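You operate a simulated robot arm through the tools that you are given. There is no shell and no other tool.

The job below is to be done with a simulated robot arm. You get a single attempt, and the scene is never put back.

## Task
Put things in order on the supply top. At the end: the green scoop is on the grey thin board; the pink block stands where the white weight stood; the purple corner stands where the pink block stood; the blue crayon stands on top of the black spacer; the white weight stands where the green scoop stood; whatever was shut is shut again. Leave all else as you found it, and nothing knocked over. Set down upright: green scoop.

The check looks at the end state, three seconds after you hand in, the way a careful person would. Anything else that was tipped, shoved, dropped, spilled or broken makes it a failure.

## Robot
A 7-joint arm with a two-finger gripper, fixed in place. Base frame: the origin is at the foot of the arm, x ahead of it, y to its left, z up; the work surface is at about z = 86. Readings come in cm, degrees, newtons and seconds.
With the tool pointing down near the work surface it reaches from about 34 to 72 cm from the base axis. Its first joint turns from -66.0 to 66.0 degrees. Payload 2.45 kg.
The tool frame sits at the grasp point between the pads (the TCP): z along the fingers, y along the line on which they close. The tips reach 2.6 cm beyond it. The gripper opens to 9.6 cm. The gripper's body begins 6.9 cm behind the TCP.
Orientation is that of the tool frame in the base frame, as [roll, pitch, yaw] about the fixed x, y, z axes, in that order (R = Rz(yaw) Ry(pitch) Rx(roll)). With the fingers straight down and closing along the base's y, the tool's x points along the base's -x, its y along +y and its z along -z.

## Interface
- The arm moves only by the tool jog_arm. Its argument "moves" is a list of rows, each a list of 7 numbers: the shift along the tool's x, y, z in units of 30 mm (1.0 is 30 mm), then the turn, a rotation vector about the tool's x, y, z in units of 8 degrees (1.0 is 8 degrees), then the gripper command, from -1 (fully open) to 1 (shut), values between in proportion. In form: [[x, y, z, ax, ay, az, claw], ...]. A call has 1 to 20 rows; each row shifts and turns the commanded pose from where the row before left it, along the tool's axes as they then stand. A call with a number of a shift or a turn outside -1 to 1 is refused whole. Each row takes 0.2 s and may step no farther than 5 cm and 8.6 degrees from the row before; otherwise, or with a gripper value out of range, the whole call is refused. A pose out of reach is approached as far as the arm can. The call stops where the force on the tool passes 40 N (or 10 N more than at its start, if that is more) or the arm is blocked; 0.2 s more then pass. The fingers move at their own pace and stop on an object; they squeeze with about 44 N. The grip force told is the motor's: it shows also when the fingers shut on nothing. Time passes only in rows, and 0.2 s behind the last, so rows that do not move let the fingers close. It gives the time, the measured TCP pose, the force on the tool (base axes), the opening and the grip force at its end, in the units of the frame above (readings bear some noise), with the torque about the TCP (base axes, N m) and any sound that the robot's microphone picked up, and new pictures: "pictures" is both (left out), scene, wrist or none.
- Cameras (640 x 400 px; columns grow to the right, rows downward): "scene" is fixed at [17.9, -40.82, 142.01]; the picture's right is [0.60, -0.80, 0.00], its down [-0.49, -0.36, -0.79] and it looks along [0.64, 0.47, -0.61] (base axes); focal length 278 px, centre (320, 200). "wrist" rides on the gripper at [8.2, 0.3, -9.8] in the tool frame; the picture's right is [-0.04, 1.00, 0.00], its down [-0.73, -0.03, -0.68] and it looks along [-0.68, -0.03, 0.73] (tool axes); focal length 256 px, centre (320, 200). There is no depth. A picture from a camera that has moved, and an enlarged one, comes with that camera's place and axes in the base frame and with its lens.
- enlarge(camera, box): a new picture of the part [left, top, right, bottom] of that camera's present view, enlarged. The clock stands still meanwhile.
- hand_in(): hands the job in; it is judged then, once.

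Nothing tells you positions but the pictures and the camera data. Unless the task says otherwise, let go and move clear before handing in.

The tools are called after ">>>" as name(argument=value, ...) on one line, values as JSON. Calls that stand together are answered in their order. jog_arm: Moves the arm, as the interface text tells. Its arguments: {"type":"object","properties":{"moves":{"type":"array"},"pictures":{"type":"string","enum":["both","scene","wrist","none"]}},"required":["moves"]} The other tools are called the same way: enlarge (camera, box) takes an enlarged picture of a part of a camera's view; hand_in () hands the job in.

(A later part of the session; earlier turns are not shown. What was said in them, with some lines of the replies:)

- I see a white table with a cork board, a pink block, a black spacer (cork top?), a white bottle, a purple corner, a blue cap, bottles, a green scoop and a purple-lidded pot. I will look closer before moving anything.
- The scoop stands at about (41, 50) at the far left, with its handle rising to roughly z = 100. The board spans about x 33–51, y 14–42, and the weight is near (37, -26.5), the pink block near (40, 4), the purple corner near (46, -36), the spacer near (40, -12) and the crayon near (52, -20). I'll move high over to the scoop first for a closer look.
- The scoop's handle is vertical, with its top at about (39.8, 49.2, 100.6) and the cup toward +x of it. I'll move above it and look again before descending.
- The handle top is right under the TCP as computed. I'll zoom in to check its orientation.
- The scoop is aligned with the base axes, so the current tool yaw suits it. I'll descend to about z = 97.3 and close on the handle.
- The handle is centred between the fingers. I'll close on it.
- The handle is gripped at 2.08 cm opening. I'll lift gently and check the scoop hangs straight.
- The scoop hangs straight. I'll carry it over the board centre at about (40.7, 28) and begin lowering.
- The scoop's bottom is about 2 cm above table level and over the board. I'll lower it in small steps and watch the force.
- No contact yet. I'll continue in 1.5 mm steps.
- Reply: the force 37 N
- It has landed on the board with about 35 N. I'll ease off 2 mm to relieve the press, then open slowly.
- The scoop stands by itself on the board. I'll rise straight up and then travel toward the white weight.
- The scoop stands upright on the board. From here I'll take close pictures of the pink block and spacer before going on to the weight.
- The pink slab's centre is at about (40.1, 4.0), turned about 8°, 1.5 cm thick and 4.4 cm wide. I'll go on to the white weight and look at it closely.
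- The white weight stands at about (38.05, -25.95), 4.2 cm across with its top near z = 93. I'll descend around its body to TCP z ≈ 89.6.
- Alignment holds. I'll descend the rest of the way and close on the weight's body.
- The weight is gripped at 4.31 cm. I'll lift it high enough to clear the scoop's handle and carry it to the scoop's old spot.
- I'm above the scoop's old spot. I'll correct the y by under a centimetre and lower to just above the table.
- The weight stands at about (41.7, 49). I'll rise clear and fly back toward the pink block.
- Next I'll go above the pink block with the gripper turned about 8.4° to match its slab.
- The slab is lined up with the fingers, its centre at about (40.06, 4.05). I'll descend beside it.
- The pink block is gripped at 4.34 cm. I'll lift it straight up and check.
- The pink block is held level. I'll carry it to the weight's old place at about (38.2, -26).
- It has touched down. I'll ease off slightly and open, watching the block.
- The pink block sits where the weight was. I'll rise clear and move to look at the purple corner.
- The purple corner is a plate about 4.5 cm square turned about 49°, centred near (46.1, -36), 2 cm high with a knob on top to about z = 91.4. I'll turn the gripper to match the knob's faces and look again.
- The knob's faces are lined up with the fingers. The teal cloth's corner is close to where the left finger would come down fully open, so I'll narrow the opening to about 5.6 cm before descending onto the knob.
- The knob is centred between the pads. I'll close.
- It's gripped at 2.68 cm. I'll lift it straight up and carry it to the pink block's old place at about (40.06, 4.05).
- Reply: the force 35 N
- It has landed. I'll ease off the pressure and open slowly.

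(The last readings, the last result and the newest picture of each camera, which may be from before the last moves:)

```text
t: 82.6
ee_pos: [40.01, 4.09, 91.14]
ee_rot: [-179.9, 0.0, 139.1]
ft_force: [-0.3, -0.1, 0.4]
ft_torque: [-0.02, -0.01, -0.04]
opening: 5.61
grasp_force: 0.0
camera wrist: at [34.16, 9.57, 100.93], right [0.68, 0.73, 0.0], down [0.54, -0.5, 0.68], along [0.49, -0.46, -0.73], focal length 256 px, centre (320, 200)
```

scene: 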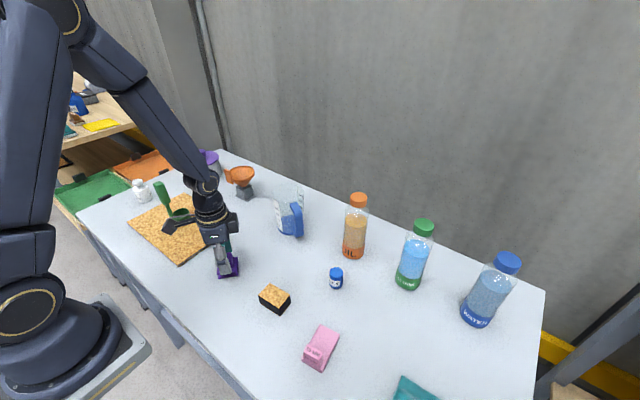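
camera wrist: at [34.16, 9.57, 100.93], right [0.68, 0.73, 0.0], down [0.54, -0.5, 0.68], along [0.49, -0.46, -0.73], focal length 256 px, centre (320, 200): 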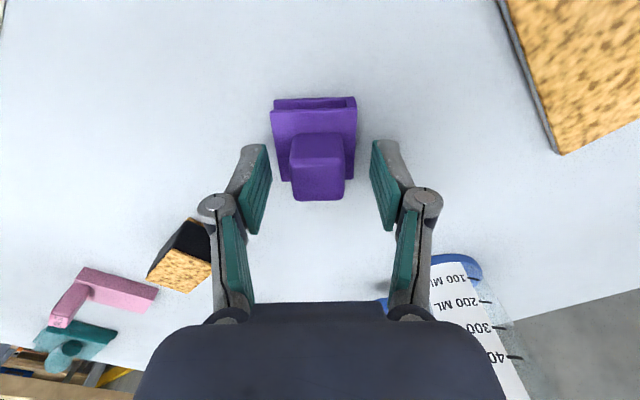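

The purple corner stands at the pink block's old place. I'll rise, turn the gripper back, and move to look at the crayon and the spacer.

>>> jog_arm(moves=[[0, 0, -0.3, 0, 0, 0, -0.17], [0, 0, -0.6, 0, 0, 0, -0.17], [0, 0, -0.9, 0, 0, 0, -0.5], [0, 0, -0.9, 0, 0, 0, -1], [0, 0, -0.9, 0, 0, 0, -1], [0, 0, -0.9, 0, 0, -0.86, -1], [0, 0, -0.5, 0, 0, -0.86, -1], [0, 0, 0, 0, 0, -0.86, -1], [0, 0, 0, 0, 0, -0.86, -1], [0, 0, 0, 0, 0, -0.86, -1], [0, 0, 0, 0, 0, -0.82, -1], [-0.1, -0.85, 0, 0, 0, 0, -1], [-0.1, -0.85, 0, 0, 0, 0, -1], [-0.1, -0.85, 0, 0, 0, 0, -1], [-0.1, -0.85, 0, 0, 0, 0, -1], [-0.1, -0.85, 0, 0, 0, 0, -1], [-0.1, -0.85, 0, 0, 0, 0, -1], [-0.1, -0.85, 0, 0, 0, 0, -1], [0, 0, 0, 0, 0, 0, -1]])

>>> enlarge(camera="wrist", box=[230, 20, 410, 170])

>>> enlarge(camera="scene", box=[180, 230, 380, 380])

```text
t: 86.6
ee_pos: [42.04, -13.93, 106.15]
ee_rot: [180.0, 0.0, -180.0]
ft_force: [0.4, -0.2, -0.1]
ft_torque: [-0.02, -0.01, 0.04]
opening: 9.59
grasp_force: 0.1
camera wrist: at [34.04, -13.62, 116.03], right [0.04, 1.0, 0.0], down [0.73, -0.03, 0.68], along [0.68, -0.03, -0.73], focal length 256 px, centre (320, 200)
```

scene: 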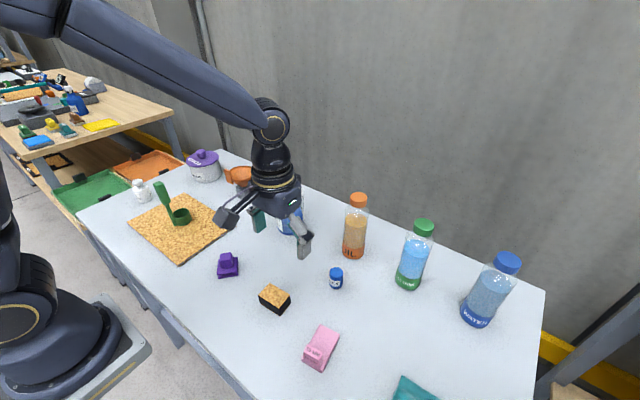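
wrist: 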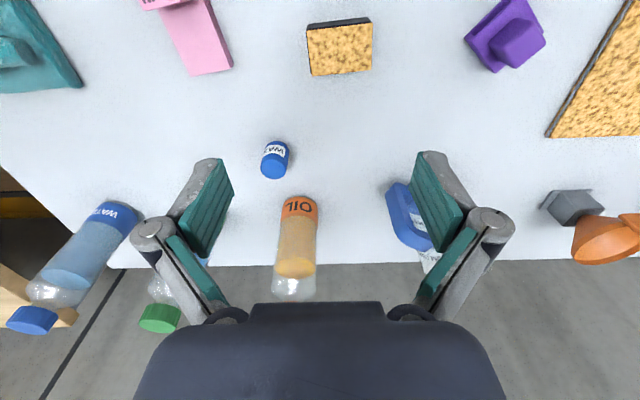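

```text
2.67 times, centred on (320, 95) of wrist
camera zoom: at [34.04, -13.62, 116.03], right [0.04, 1.0, 0.0], down [0.73, -0.03, 0.68], along [0.68, -0.03, -0.73], focal length 683 px, centre (320, 480)
```

zoom: 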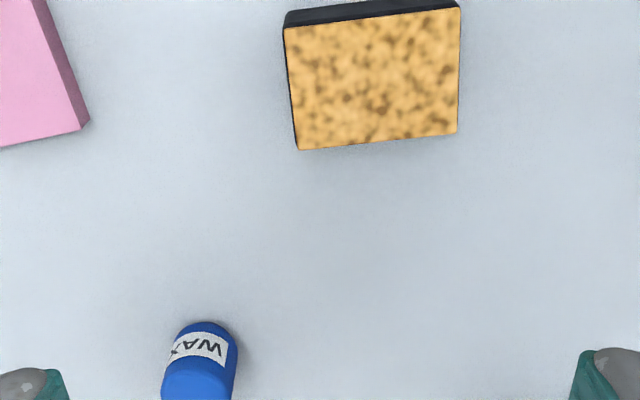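

```text
2.67 times, centred on (280, 305) of scene
camera zoom: at [17.9, -40.82, 142.01], right [0.6, -0.8, 0.0], down [-0.49, -0.36, -0.79], along [0.64, 0.47, -0.61], focal length 741 px, centre (427, -80)
```

zoom: 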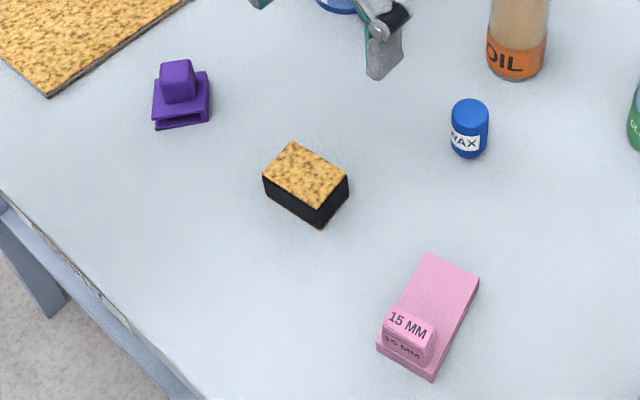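

The spacer's top is about 3.9 × 5.85 cm, centred near (40.26, -11.95) with its top near z = 89. The crayon stands near (52.55, -20), about 3.2 cm across and 5 cm tall, so I'll go above the crayon for a precise look.

>>> jog_arm(moves=[[-0.7, -0.4, 0, 0, 0, 0, -1], [-0.7, -0.4, 0, 0, 0, 0, -1], [-0.7, -0.4, 0, 0, 0, 0, -1], [-0.7, -0.4, 0, 0, 0, 0, -1], [-0.6, -0.35, 0, 0, 0, 0, -1], [0, 0, 0, 0, 0, 0, -1]])

>>> enlarge(camera="wrist", box=[256, 30, 384, 130])

>>> enlarge(camera="scene", box=[270, 230, 430, 330])

```text
t: 88.0
ee_pos: [52.4, -19.68, 106.2]
ee_rot: [179.9, 0.0, -179.9]
ft_force: [0.3, 0.6, 0.4]
ft_torque: [0.01, 0.0, 0.0]
opening: 9.59
grasp_force: 0.1
camera wrist: at [44.31, -19.44, 116.06], right [0.04, 1.0, 0.0], down [0.73, -0.03, 0.68], along [0.68, -0.03, -0.73], focal length 256 px, centre (320, 200)
```

scene: 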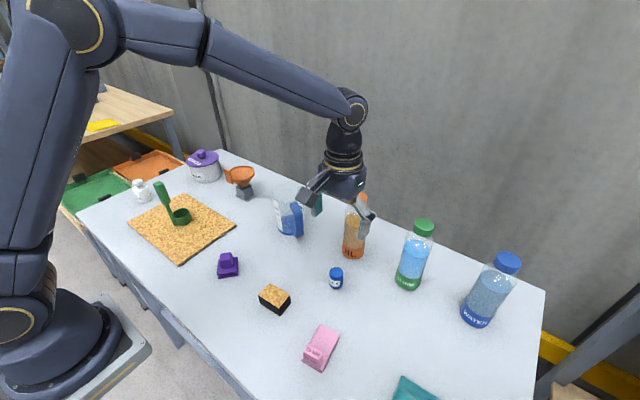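
wrist: 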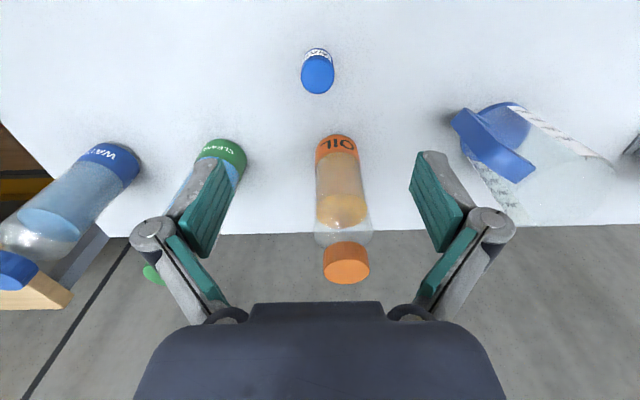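

```text
4.00 times, centred on (320, 80) of wrist
camera zoom: at [44.31, -19.44, 116.06], right [0.04, 1.0, 0.0], down [0.73, -0.03, 0.68], along [0.68, -0.03, -0.73], focal length 1024 px, centre (320, 680)
```

zoom: 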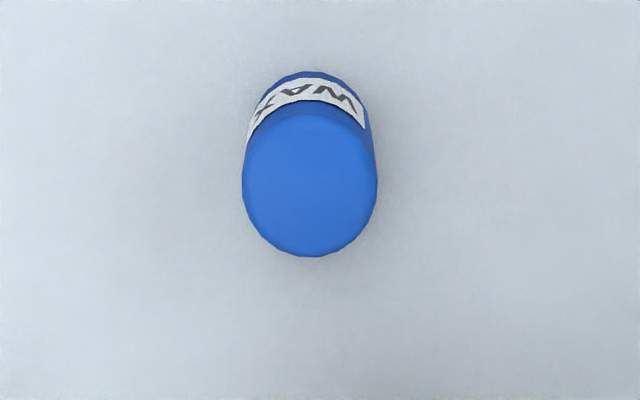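

```text
4.00 times, centred on (350, 280) of scene
camera zoom: at [17.9, -40.82, 142.01], right [0.6, -0.8, 0.0], down [-0.49, -0.36, -0.79], along [0.64, 0.47, -0.61], focal length 1111 px, centre (200, -120)
```

zoom: 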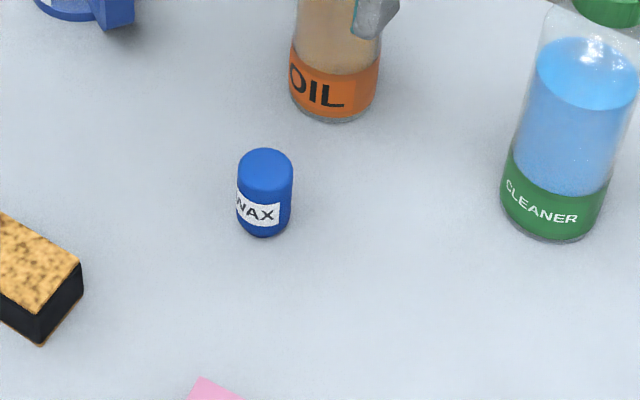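

The crayon is at about (52.2, -19.95), 3.15 cm across with its top near z = 90.8. I'll descend partway and check clearance to the OIL bottle.

>>> jog_arm(moves=[[0.03, -0.06, 0.5, 0, 0, 0, -0.6], [0, 0, 0.8, 0, 0, 0, -0.6], [0, 0, 0.8, 0, 0, 0, -0.6], [0, 0, 0.8, 0, 0, 0, -0.6], [0, 0, 0.7, 0, 0, 0, -0.6], [0, 0, 0, 0, 0, 0, -0.6]])

```text
t: 89.4
ee_pos: [52.31, -19.99, 95.2]
ee_rot: [180.0, 0.0, 180.0]
ft_force: [0.2, -0.2, -0.8]
ft_torque: [0.01, 0.02, -0.01]
opening: 7.69
grasp_force: 0.1
camera wrist: at [44.25, -19.64, 105.0], right [0.04, 1.0, 0.0], down [0.73, -0.03, 0.68], along [0.68, -0.03, -0.73], focal length 256 px, centre (320, 200)
```

scene: 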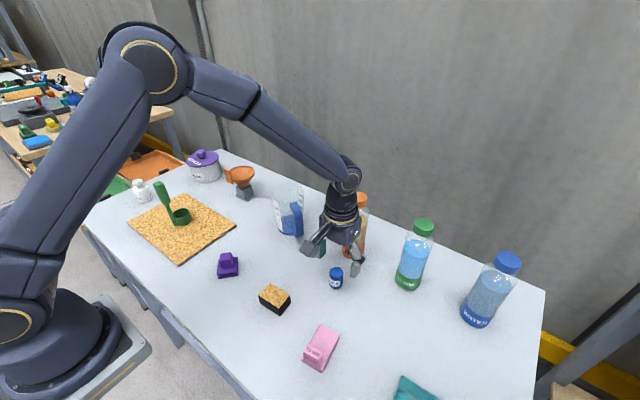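
wrist: 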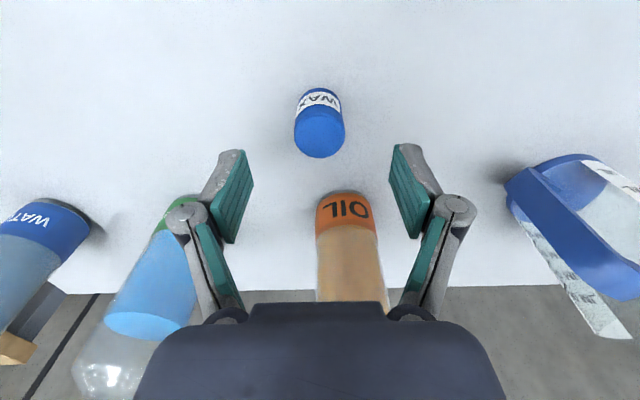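

>>> enlarge(camera="scene", box=[280, 170, 440, 300])

>>> enlarge(camera="wrist", box=[220, 60, 420, 220])

```text
3.08 times, centred on (360, 235) of scene
camera zoom: at [17.9, -40.82, 142.01], right [0.6, -0.8, 0.0], down [-0.49, -0.36, -0.79], along [0.64, 0.47, -0.61], focal length 855 px, centre (197, 92)
```

zoom: 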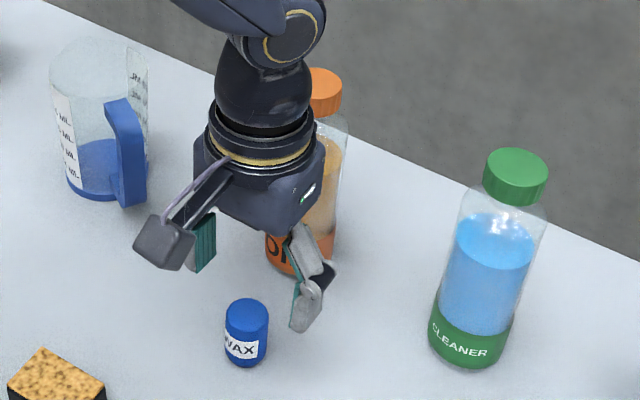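

```text
2.50 times, centred on (320, 140) of wrist
camera zoom: at [44.25, -19.64, 105.0], right [0.04, 1.0, 0.0], down [0.73, -0.03, 0.68], along [0.68, -0.03, -0.73], focal length 640 px, centre (320, 350)
```

zoom: 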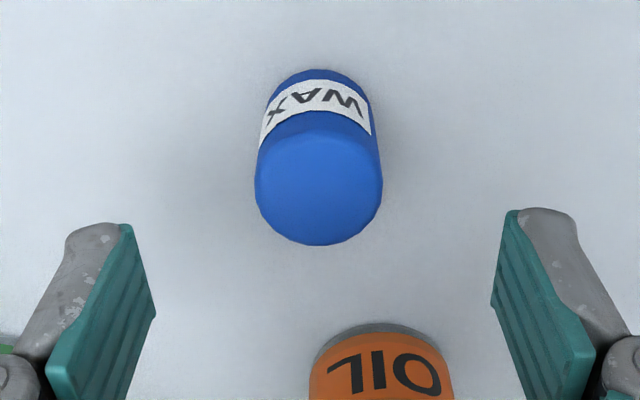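

Clearance to the OIL bottle is several centimetres. I'll descend to grip height and close on the crayon.

>>> jog_arm(moves=[[-0.04, 0, 0.6, 0, 0, 0, -0.6], [0, 0, 0.6, 0, 0, 0, -0.6], [0, 0, 0.5, 0, 0, 0, -0.6], [0, 0, 0.25, 0, 0, 0, -0.6], [0, 0, 0, 0, 0, 0, -0.6]])

>>> enlarge(camera="wrist", box=[220, 60, 420, 220])

```text
t: 90.6
ee_pos: [52.38, -19.9, 89.43]
ee_rot: [-180.0, 0.1, -180.0]
ft_force: [0.2, 0.7, -0.5]
ft_torque: [0.0, -0.01, 0.02]
opening: 7.68
grasp_force: 0.0
camera wrist: at [44.3, -19.57, 99.2], right [0.04, 1.0, 0.0], down [0.73, -0.03, 0.68], along [0.68, -0.03, -0.73], focal length 256 px, centre (320, 200)
```

scene: 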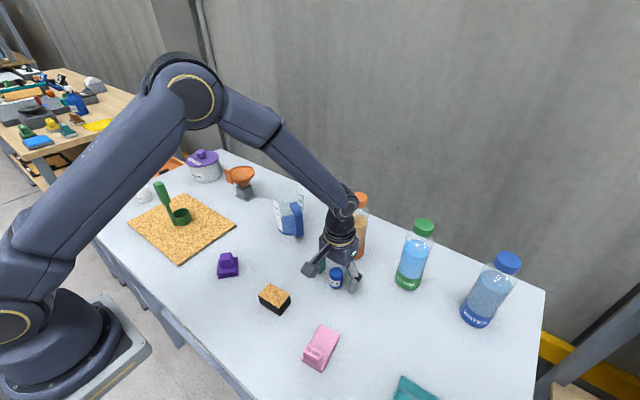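
wrist: 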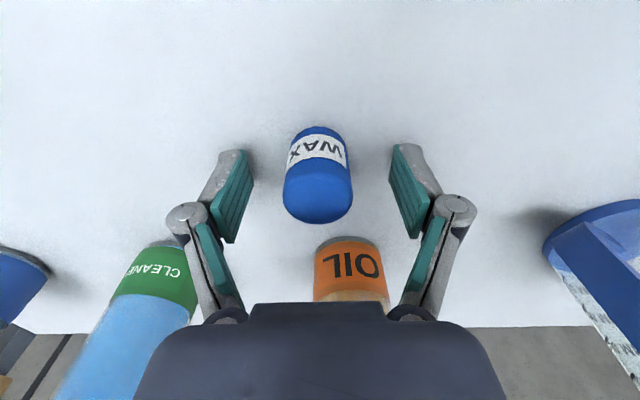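

```text
2.50 times, centred on (320, 140) of wrist
camera zoom: at [44.3, -19.57, 99.2], right [0.04, 1.0, 0.0], down [0.73, -0.03, 0.68], along [0.68, -0.03, -0.73], focal length 640 px, centre (320, 350)
```

zoom: 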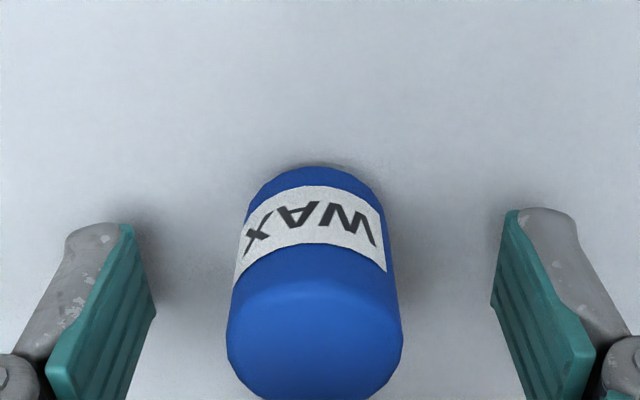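

>>> jog_arm(moves=[[0, -0.03, 0, 0, 0, 0, -0.1], [0, 0, 0, 0, 0, 0, 0.3], [0, 0, 0, 0, 0, 0, 1], [0, 0, 0, 0, 0, 0, 1], [0, 0, 0, 0, 0, 0, 1], [0, 0, 0, 0, 0, 0, 1], [0, 0, 0, 0, 0, 0, 1]])

```text
t: 92.2
ee_pos: [52.32, -20.01, 89.4]
ee_rot: [180.0, 0.0, -180.0]
ft_force: [-0.3, 0.2, 1.8]
ft_torque: [-0.01, 0.03, -0.01]
opening: 3.04
grasp_force: 44.0
camera wrist: at [44.29, -19.69, 99.22], right [0.04, 1.0, 0.0], down [0.73, -0.03, 0.68], along [0.68, -0.03, -0.73], focal length 256 px, centre (320, 200)
```

scene: 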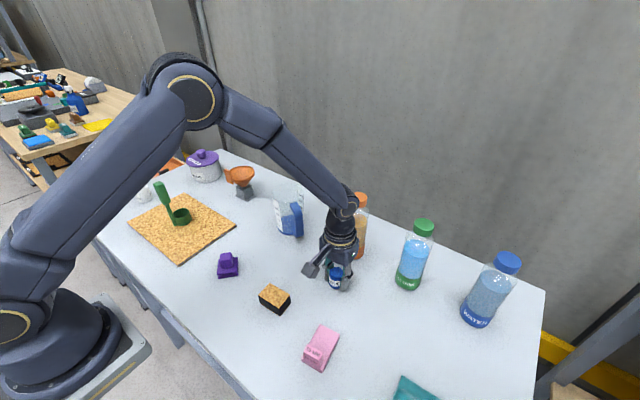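
wrist: 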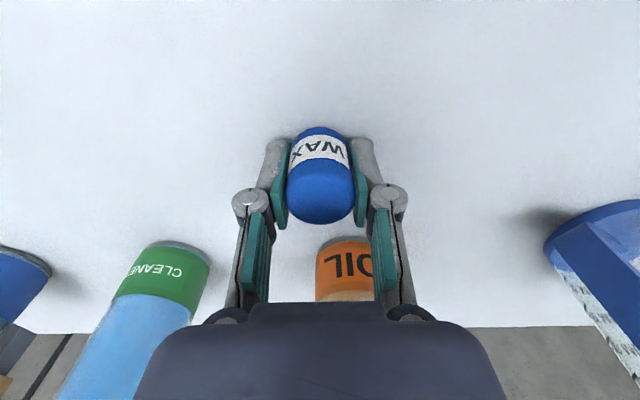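

>>> enlarge(camera="wrist", box=[260, 100, 380, 240])

>>> jog_arm(moves=[[0, 0, -0.15, 0, 0, 0, 1], [0, 0, -0.4, 0, 0, 0, 1], [0, 0, -0.7, 0, 0, 0, 1], [0, 0, -0.9, 0, 0, 0, 1], [0, 0, -0.9, 0, 0, 0, 1], [0, 0, -0.6, 0, 0, 0, 1], [0, 0, 0, 0, 0, 0, 1]])

```text
2.86 times, centred on (320, 170) of wrist
camera zoom: at [44.29, -19.69, 99.22], right [0.04, 1.0, 0.0], down [0.73, -0.03, 0.68], along [0.68, -0.03, -0.73], focal length 731 px, centre (320, 286)
```

zoom: 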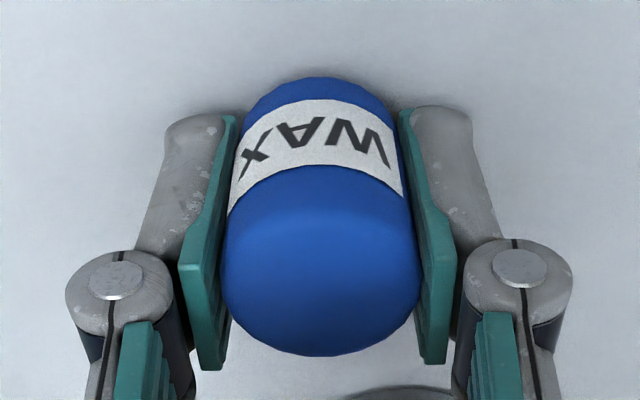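

```text
t: 93.8
ee_pos: [52.43, -19.87, 100.16]
ee_rot: [180.0, -0.1, 180.0]
ft_force: [0.9, 0.4, -1.1]
ft_torque: [0.02, 0.01, 0.0]
opening: 3.04
grasp_force: 43.7
camera wrist: at [44.25, -19.57, 110.03], right [0.04, 1.0, 0.0], down [0.73, -0.03, 0.68], along [0.68, -0.03, -0.73], focal length 256 px, centre (320, 200)
```

scene: 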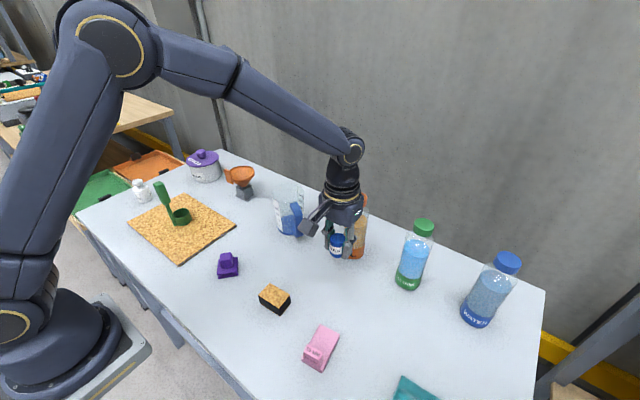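
wrist: 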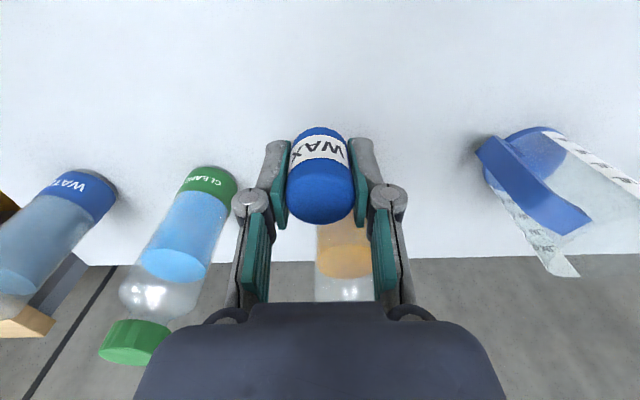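

The crayon is held. I'll carry it over the spacer.

>>> jog_arm(moves=[[0.4, 0.26, 0, 0, 0, 0, 1], [0.7, 0.455, 0, 0, 0, 0, 1], [0.8, 0.52, 0, 0, 0, 0, 1], [0.8, 0.52, 0, 0, 0, 0, 1], [0.8, 0.52, 0, 0, 0, 0, 1], [0.4, 0.26, 0, 0, 0, 0, 1], [0.2, 0.13, 0, 0, 0, 0, 1], [0, 0, 0, 0, 0, 0, 1]])

>>> enlarge(camera="wrist", box=[220, 40, 420, 200])

>>> enlarge(camera="scene", box=[200, 220, 360, 340])

```text
t: 95.6
ee_pos: [40.03, -11.85, 100.31]
ee_rot: [179.9, -0.1, 180.0]
ft_force: [0.8, 0.0, -1.3]
ft_torque: [-0.04, 0.0, 0.01]
opening: 3.04
grasp_force: 44.2
camera wrist: at [31.95, -11.47, 110.21], right [0.04, 1.0, 0.0], down [0.73, -0.03, 0.68], along [0.68, -0.03, -0.73], focal length 256 px, centre (320, 200)
```

scene: 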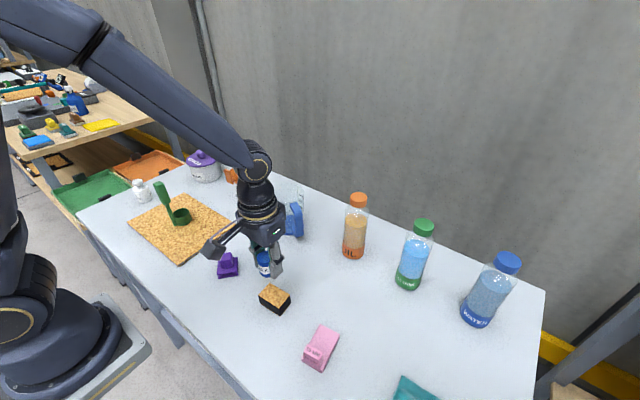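
wrist: 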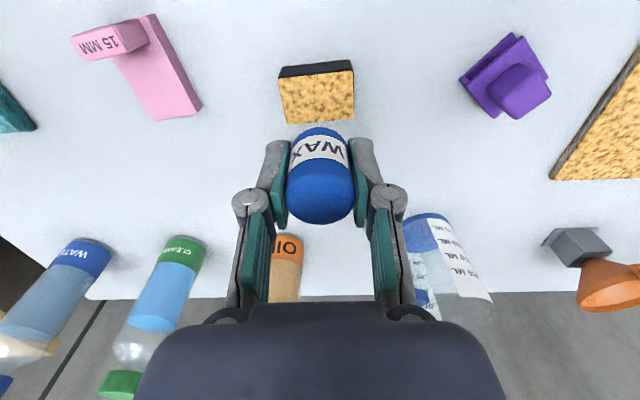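

```text
2.50 times, centred on (320, 120) of wrist
camera zoom: at [31.95, -11.47, 110.21], right [0.04, 1.0, 0.0], down [0.73, -0.03, 0.68], along [0.68, -0.03, -0.73], focal length 640 px, centre (320, 400)
```

zoom: 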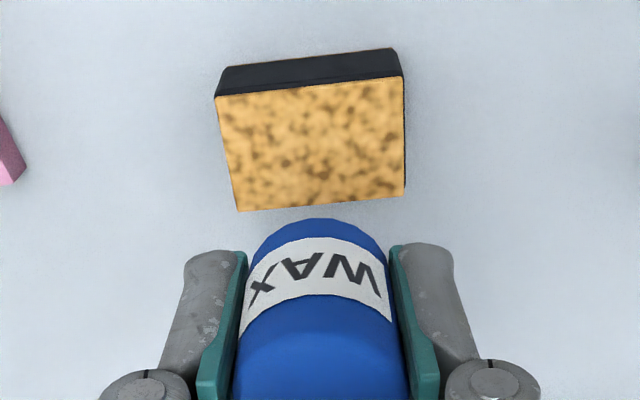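

```text
3.33 times, centred on (280, 280) of scene
camera zoom: at [17.9, -40.82, 142.01], right [0.6, -0.8, 0.0], down [-0.49, -0.36, -0.79], along [0.64, 0.47, -0.61], focal length 926 px, centre (453, -67)
```

zoom: 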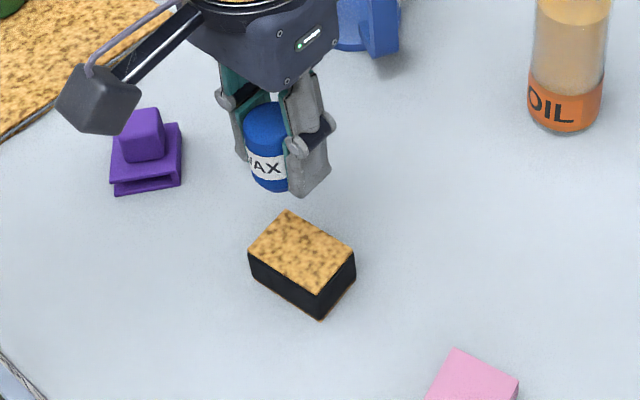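

The spacer's top centre is at about (40.25, -11.98), right under the crayon. I'll lower to just above it.

>>> jog_arm(moves=[[0, -0.02, 0.5, 0, 0, 0, 1], [0, 0, 0.7, 0, 0, 0, 1], [0, 0, 0.6, 0, 0, 0, 1], [0, 0, 0.3, 0, 0, 0, 1], [0, 0, 0.15, 0, 0, 0, 1], [0, 0, 0, 0, 0, 0, 1]])

>>> enlarge(camera="scene", box=[220, 240, 340, 330])

>>> enlarge(camera="wrist", box=[220, 60, 420, 220])

```text
t: 97.0
ee_pos: [39.98, -12.12, 93.65]
ee_rot: [180.0, 0.0, -179.9]
ft_force: [0.5, 0.0, -0.3]
ft_torque: [-0.01, -0.04, 0.03]
opening: 3.04
grasp_force: 44.1
camera wrist: at [31.89, -11.68, 103.46], right [0.04, 1.0, 0.0], down [0.73, -0.03, 0.68], along [0.68, -0.03, -0.73], focal length 256 px, centre (320, 200)
```

scene: 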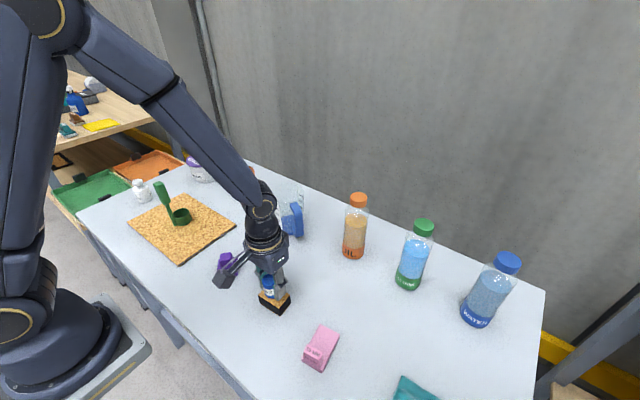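
wrist: 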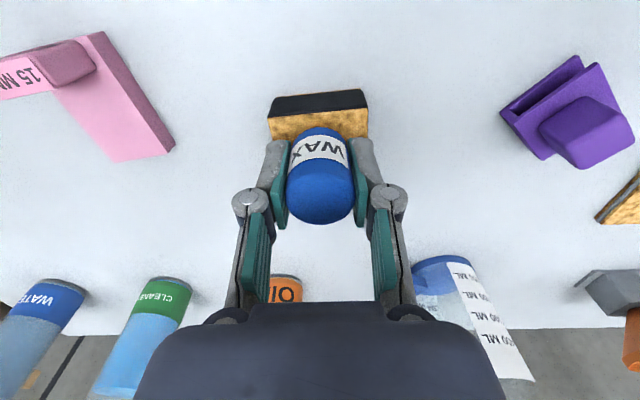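

```text
4.44 times, centred on (280, 285) of scene
camera zoom: at [17.9, -40.82, 142.01], right [0.6, -0.8, 0.0], down [-0.49, -0.36, -0.79], along [0.64, 0.47, -0.61], focal length 1235 px, centre (498, -178)
```

zoom: 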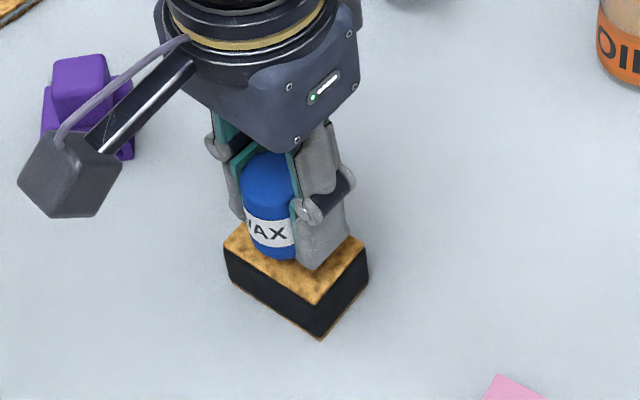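

```text
2.50 times, centred on (320, 140) of wrist
camera zoom: at [31.89, -11.68, 103.46], right [0.04, 1.0, 0.0], down [0.73, -0.03, 0.68], along [0.68, -0.03, -0.73], focal length 640 px, centre (320, 350)
```

zoom: 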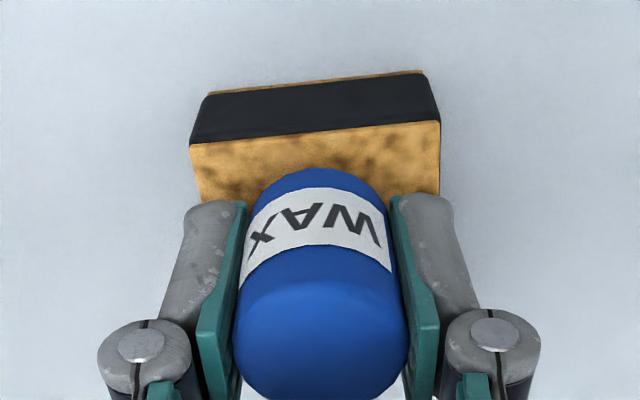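

The crayon is centred over the spacer with about 1 cm left. I'll lower in small steps.

>>> jog_arm(moves=[[0, 0, 0.1, 0, 0, 0, 1], [0, 0, 0.1, 0, 0, 0, 1], [0, 0, 0, 0, 0, 0, 1]], pictures="none")

>>> jog_arm(moves=[[0, 0, 0.05, 0, 0, 0, 1], [0, 0, 0, 0, 0, 0, 1]], pictures="none")

>>> jog_arm(moves=[[0, 0, 0.05, 0, 0, 0, 1], [0, 0, 0, 0, 0, 0, 1]], pictures="none")

```text
t: 97.8
ee_pos: [40.13, -12.06, 93.03]
ee_rot: [-180.0, 0.0, -179.9]
ft_force: [0.0, -0.8, -2.2]
ft_torque: [0.02, 0.01, -0.02]
opening: 3.05
grasp_force: 43.8
```

```text
t: 98.4
ee_pos: [39.98, -11.95, 92.8]
ee_rot: [180.0, 0.0, -179.9]
ft_force: [0.2, 0.3, -1.4]
ft_torque: [0.0, 0.02, 0.01]
opening: 3.02
grasp_force: 44.6
```

```text
t: 99.0
ee_pos: [40.07, -11.96, 92.75]
ee_rot: [180.0, 0.1, 180.0]
ft_force: [-4.9, 2.1, 27.6]
ft_torque: [0.06, 0.26, -0.01]
opening: 3.07
grasp_force: 44.0
```

Contact is made. I'll ease off and open slowly.

>>> jog_arm(moves=[[0, 0, -0.025, 0, 0, 0, 1], [0, 0, 0, 0, 0, 0, 1]], pictures="none")

```text
t: 99.6
ee_pos: [39.93, -11.99, 92.82]
ee_rot: [-179.9, 0.1, -179.9]
ft_force: [-0.7, 2.5, 12.0]
ft_torque: [0.06, 0.04, 0.0]
opening: 3.06
grasp_force: 44.3
```

>>> jog_arm(moves=[[0, 0, -0.02, 0, 0, 0, 1], [0, 0, 0, 0, 0, 0, 1], [0, 0, 0, 0, 0, 0, 0.3], [0, 0, 0, 0, 0, 0, 0.2], [0, 0, 0, 0, 0, 0, 0], [0, 0, 0, 0, 0, 0, -0.2], [0, 0, 0, 0, 0, 0, -0.3], [0, 0, 0, 0, 0, 0, -0.3]])

>>> enlarge(camera="wrist", box=[220, 60, 420, 220])

>>> enlarge(camera="scene", box=[220, 240, 340, 330])

```text
t: 101.4
ee_pos: [40.14, -12.05, 92.84]
ee_rot: [179.9, -0.1, 180.0]
ft_force: [0.8, -0.4, -0.4]
ft_torque: [0.0, -0.03, 0.03]
opening: 6.24
grasp_force: 0.0
camera wrist: at [31.96, -11.69, 102.71], right [0.04, 1.0, 0.0], down [0.73, -0.03, 0.68], along [0.68, -0.03, -0.73], focal length 256 px, centre (320, 200)
```

scene: 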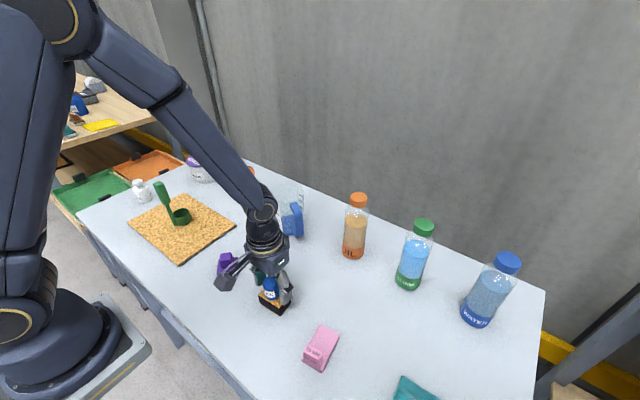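
wrist: 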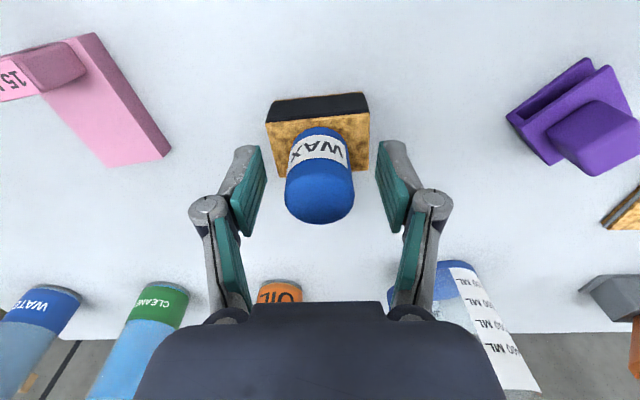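

```text
2.50 times, centred on (320, 140) of wrist
camera zoom: at [31.96, -11.69, 102.71], right [0.04, 1.0, 0.0], down [0.73, -0.03, 0.68], along [0.68, -0.03, -0.73], focal length 640 px, centre (320, 350)
```

zoom: 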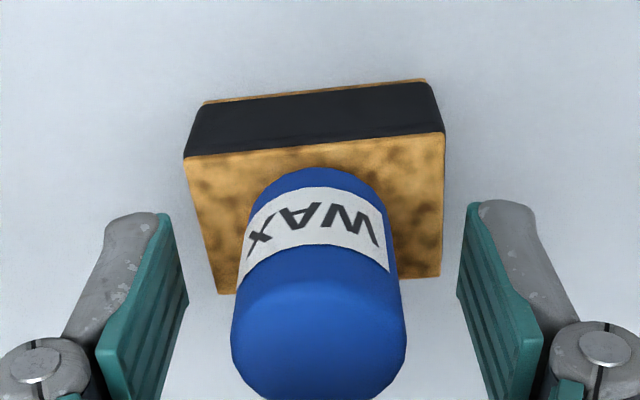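

```text
4.44 times, centred on (280, 285) of scene
camera zoom: at [17.9, -40.82, 142.01], right [0.6, -0.8, 0.0], down [-0.49, -0.36, -0.79], along [0.64, 0.47, -0.61], focal length 1235 px, centre (498, -178)
```

zoom: 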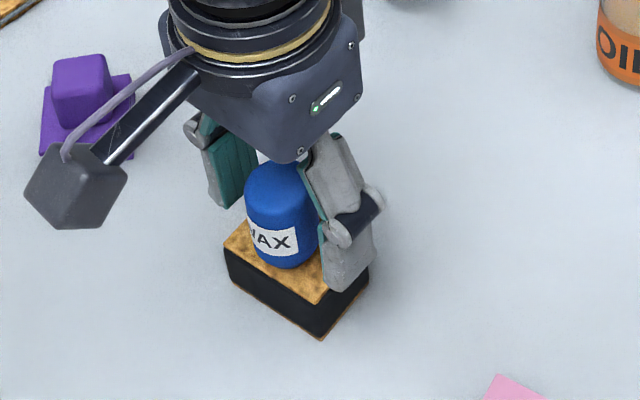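

The crayon stands on the spacer. I'll rise straight up, return to the starting area and check everything.

>>> jog_arm(moves=[[0, 0, -0.2, 0, 0, 0, -0.3], [0, 0, -0.5, 0, 0, 0, -0.3], [0, 0, -0.8, 0, 0, 0, -0.3], [0, 0, -0.9, 0, 0, 0, -0.5], [0, 0, -0.9, 0, 0, 0, -1], [0, 0, -0.9, 0, 0, 0, -1], [0, 0, -0.9, 0, 0, 0, -1], [0, 0, -0.9, 0, 0, 0, -1], [0, 0, -0.9, 0, 0, 0, -1], [0, 0, -0.9, 0, 0, 0, -1], [0, 0.5, -0.9, 0, 0, 0, -1], [0, 0.8, -0.9, 0, 0, 0, -1], [0, 0.8, 0, 0, 0, 0, -1], [0, 0.8, 0, 0, 0, 0, -1], [0, 0.8, 0, 0, 0, 0, -1], [0, 0, 0, 0, 0, 0, -1]])

>>> enlarge(camera="scene", box=[80, 130, 320, 280])

>>> enlarge(camera="scene", box=[190, 230, 430, 380])

>>> enlarge(camera="wrist", box=[0, 0, 320, 200])

>>> enlarge(camera="wrist", box=[320, 0, 640, 200])

```text
t: 104.8
ee_pos: [39.91, -0.92, 121.58]
ee_rot: [180.0, 0.0, -179.8]
ft_force: [-0.6, -0.2, 0.8]
ft_torque: [-0.02, 0.01, -0.01]
opening: 9.61
grasp_force: 0.1
camera wrist: at [31.92, -0.63, 131.48], right [0.04, 1.0, 0.0], down [0.73, -0.03, 0.68], along [0.68, -0.03, -0.73], focal length 256 px, centre (320, 200)
```

scene: 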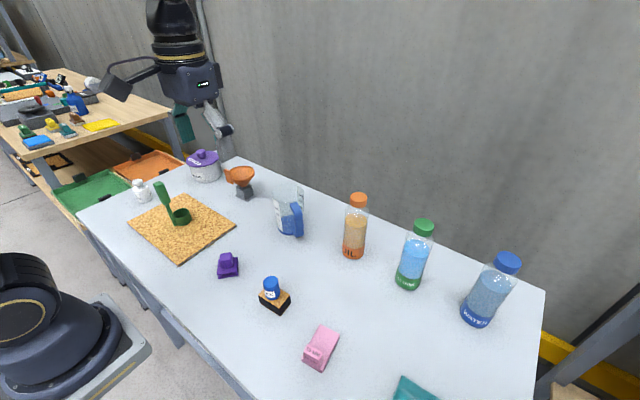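
wrist: 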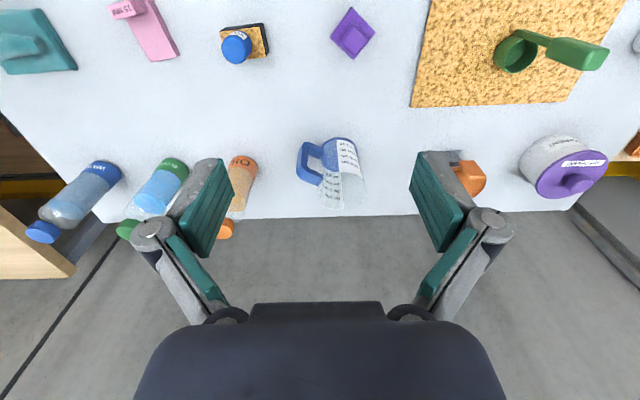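

```text
2.67 times, centred on (200, 205) of scene
camera zoom: at [17.9, -40.82, 142.01], right [0.6, -0.8, 0.0], down [-0.49, -0.36, -0.79], along [0.64, 0.47, -0.61], focal length 741 px, centre (640, 187)
```

zoom: 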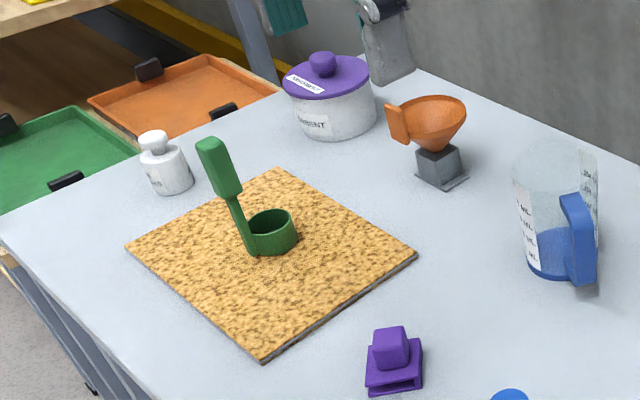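

```text
2.67 times, centred on (310, 305) of scene
camera zoom: at [17.9, -40.82, 142.01], right [0.6, -0.8, 0.0], down [-0.49, -0.36, -0.79], along [0.64, 0.47, -0.61], focal length 741 px, centre (347, -80)
```

zoom: 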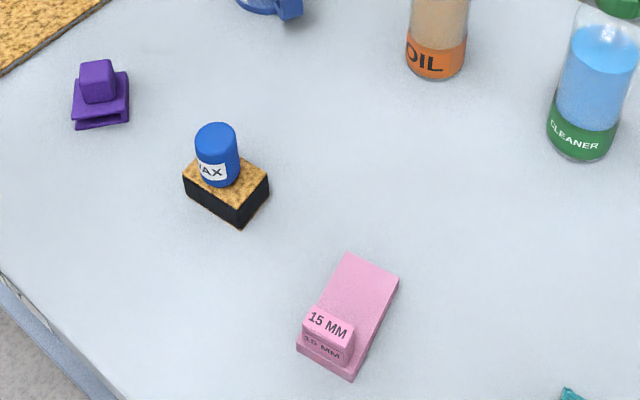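

```text
2.00 times, centred on (160, 100) of wrist
camera zoom: at [31.92, -0.63, 131.48], right [0.04, 1.0, 0.0], down [0.73, -0.03, 0.68], along [0.68, -0.03, -0.73], focal length 512 px, centre (640, 400)
```

zoom: 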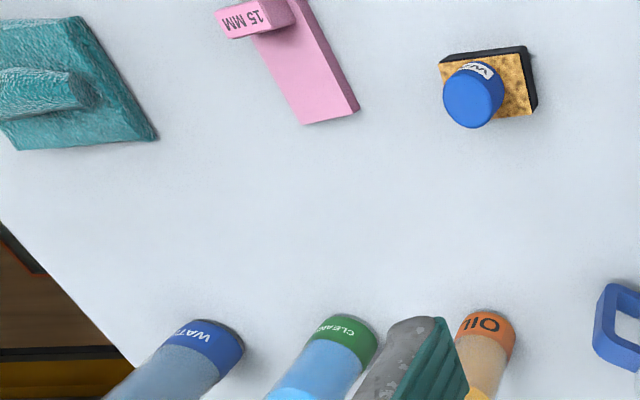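

```text
2.00 times, centred on (480, 100) of wrist
camera zoom: at [31.92, -0.63, 131.48], right [0.04, 1.0, 0.0], down [0.73, -0.03, 0.68], along [0.68, -0.03, -0.73], focal length 512 px, centre (0, 400)
```

zoom: 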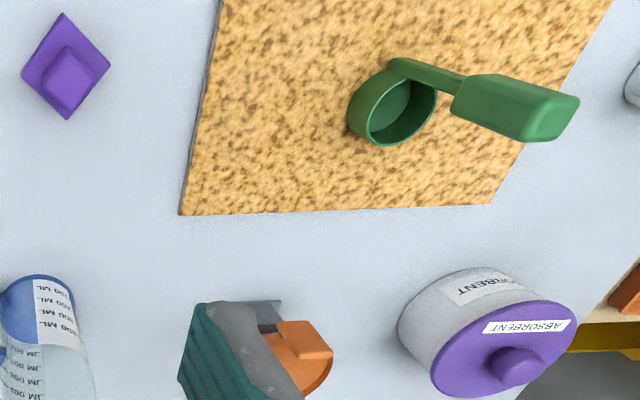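

Everything is in place:
- The scoop is upright on the grey board.
- The weight is at the scoop's old spot.
- The pink block is where the weight was.
- The purple corner is where the pink block was.
- The crayon is on the black spacer.

The pot's lid is still shut, the other items look unmoved, and the gripper is clear, so I'm handing in.

>>> hand_in()

```text
The job is handed in.
```

The job is handed in. The last pictures showed every item where the task asked, with nothing knocked over:

- **Green scoop:** it stands upright by itself near the middle of the grey thin board.
- **White weight:** it stands where the scoop stood, at about (41.7, 49.0) cm.
- **Pink block:** it sits where the weight stood, at about (38.2, -25.9) cm, facing the way it did before.
- **Purple corner:** it stands where the pink block stood, at about (40.1, 4.0) cm, also facing as before.
- **Blue crayon:** it stands centred on top of the black spacer, and the spacer did not shift.

I opened nothing, and the absorbent pot's lid was still on at the end. The bottles, beaker, funnel, board and teal item look just as they did at the start. The gripper was open and well clear when I handed in.

Positions come from the camera pictures, so each could be off by a few millimetres. I took the scoop's old spot as the middle of its footprint, cup and handle base together.
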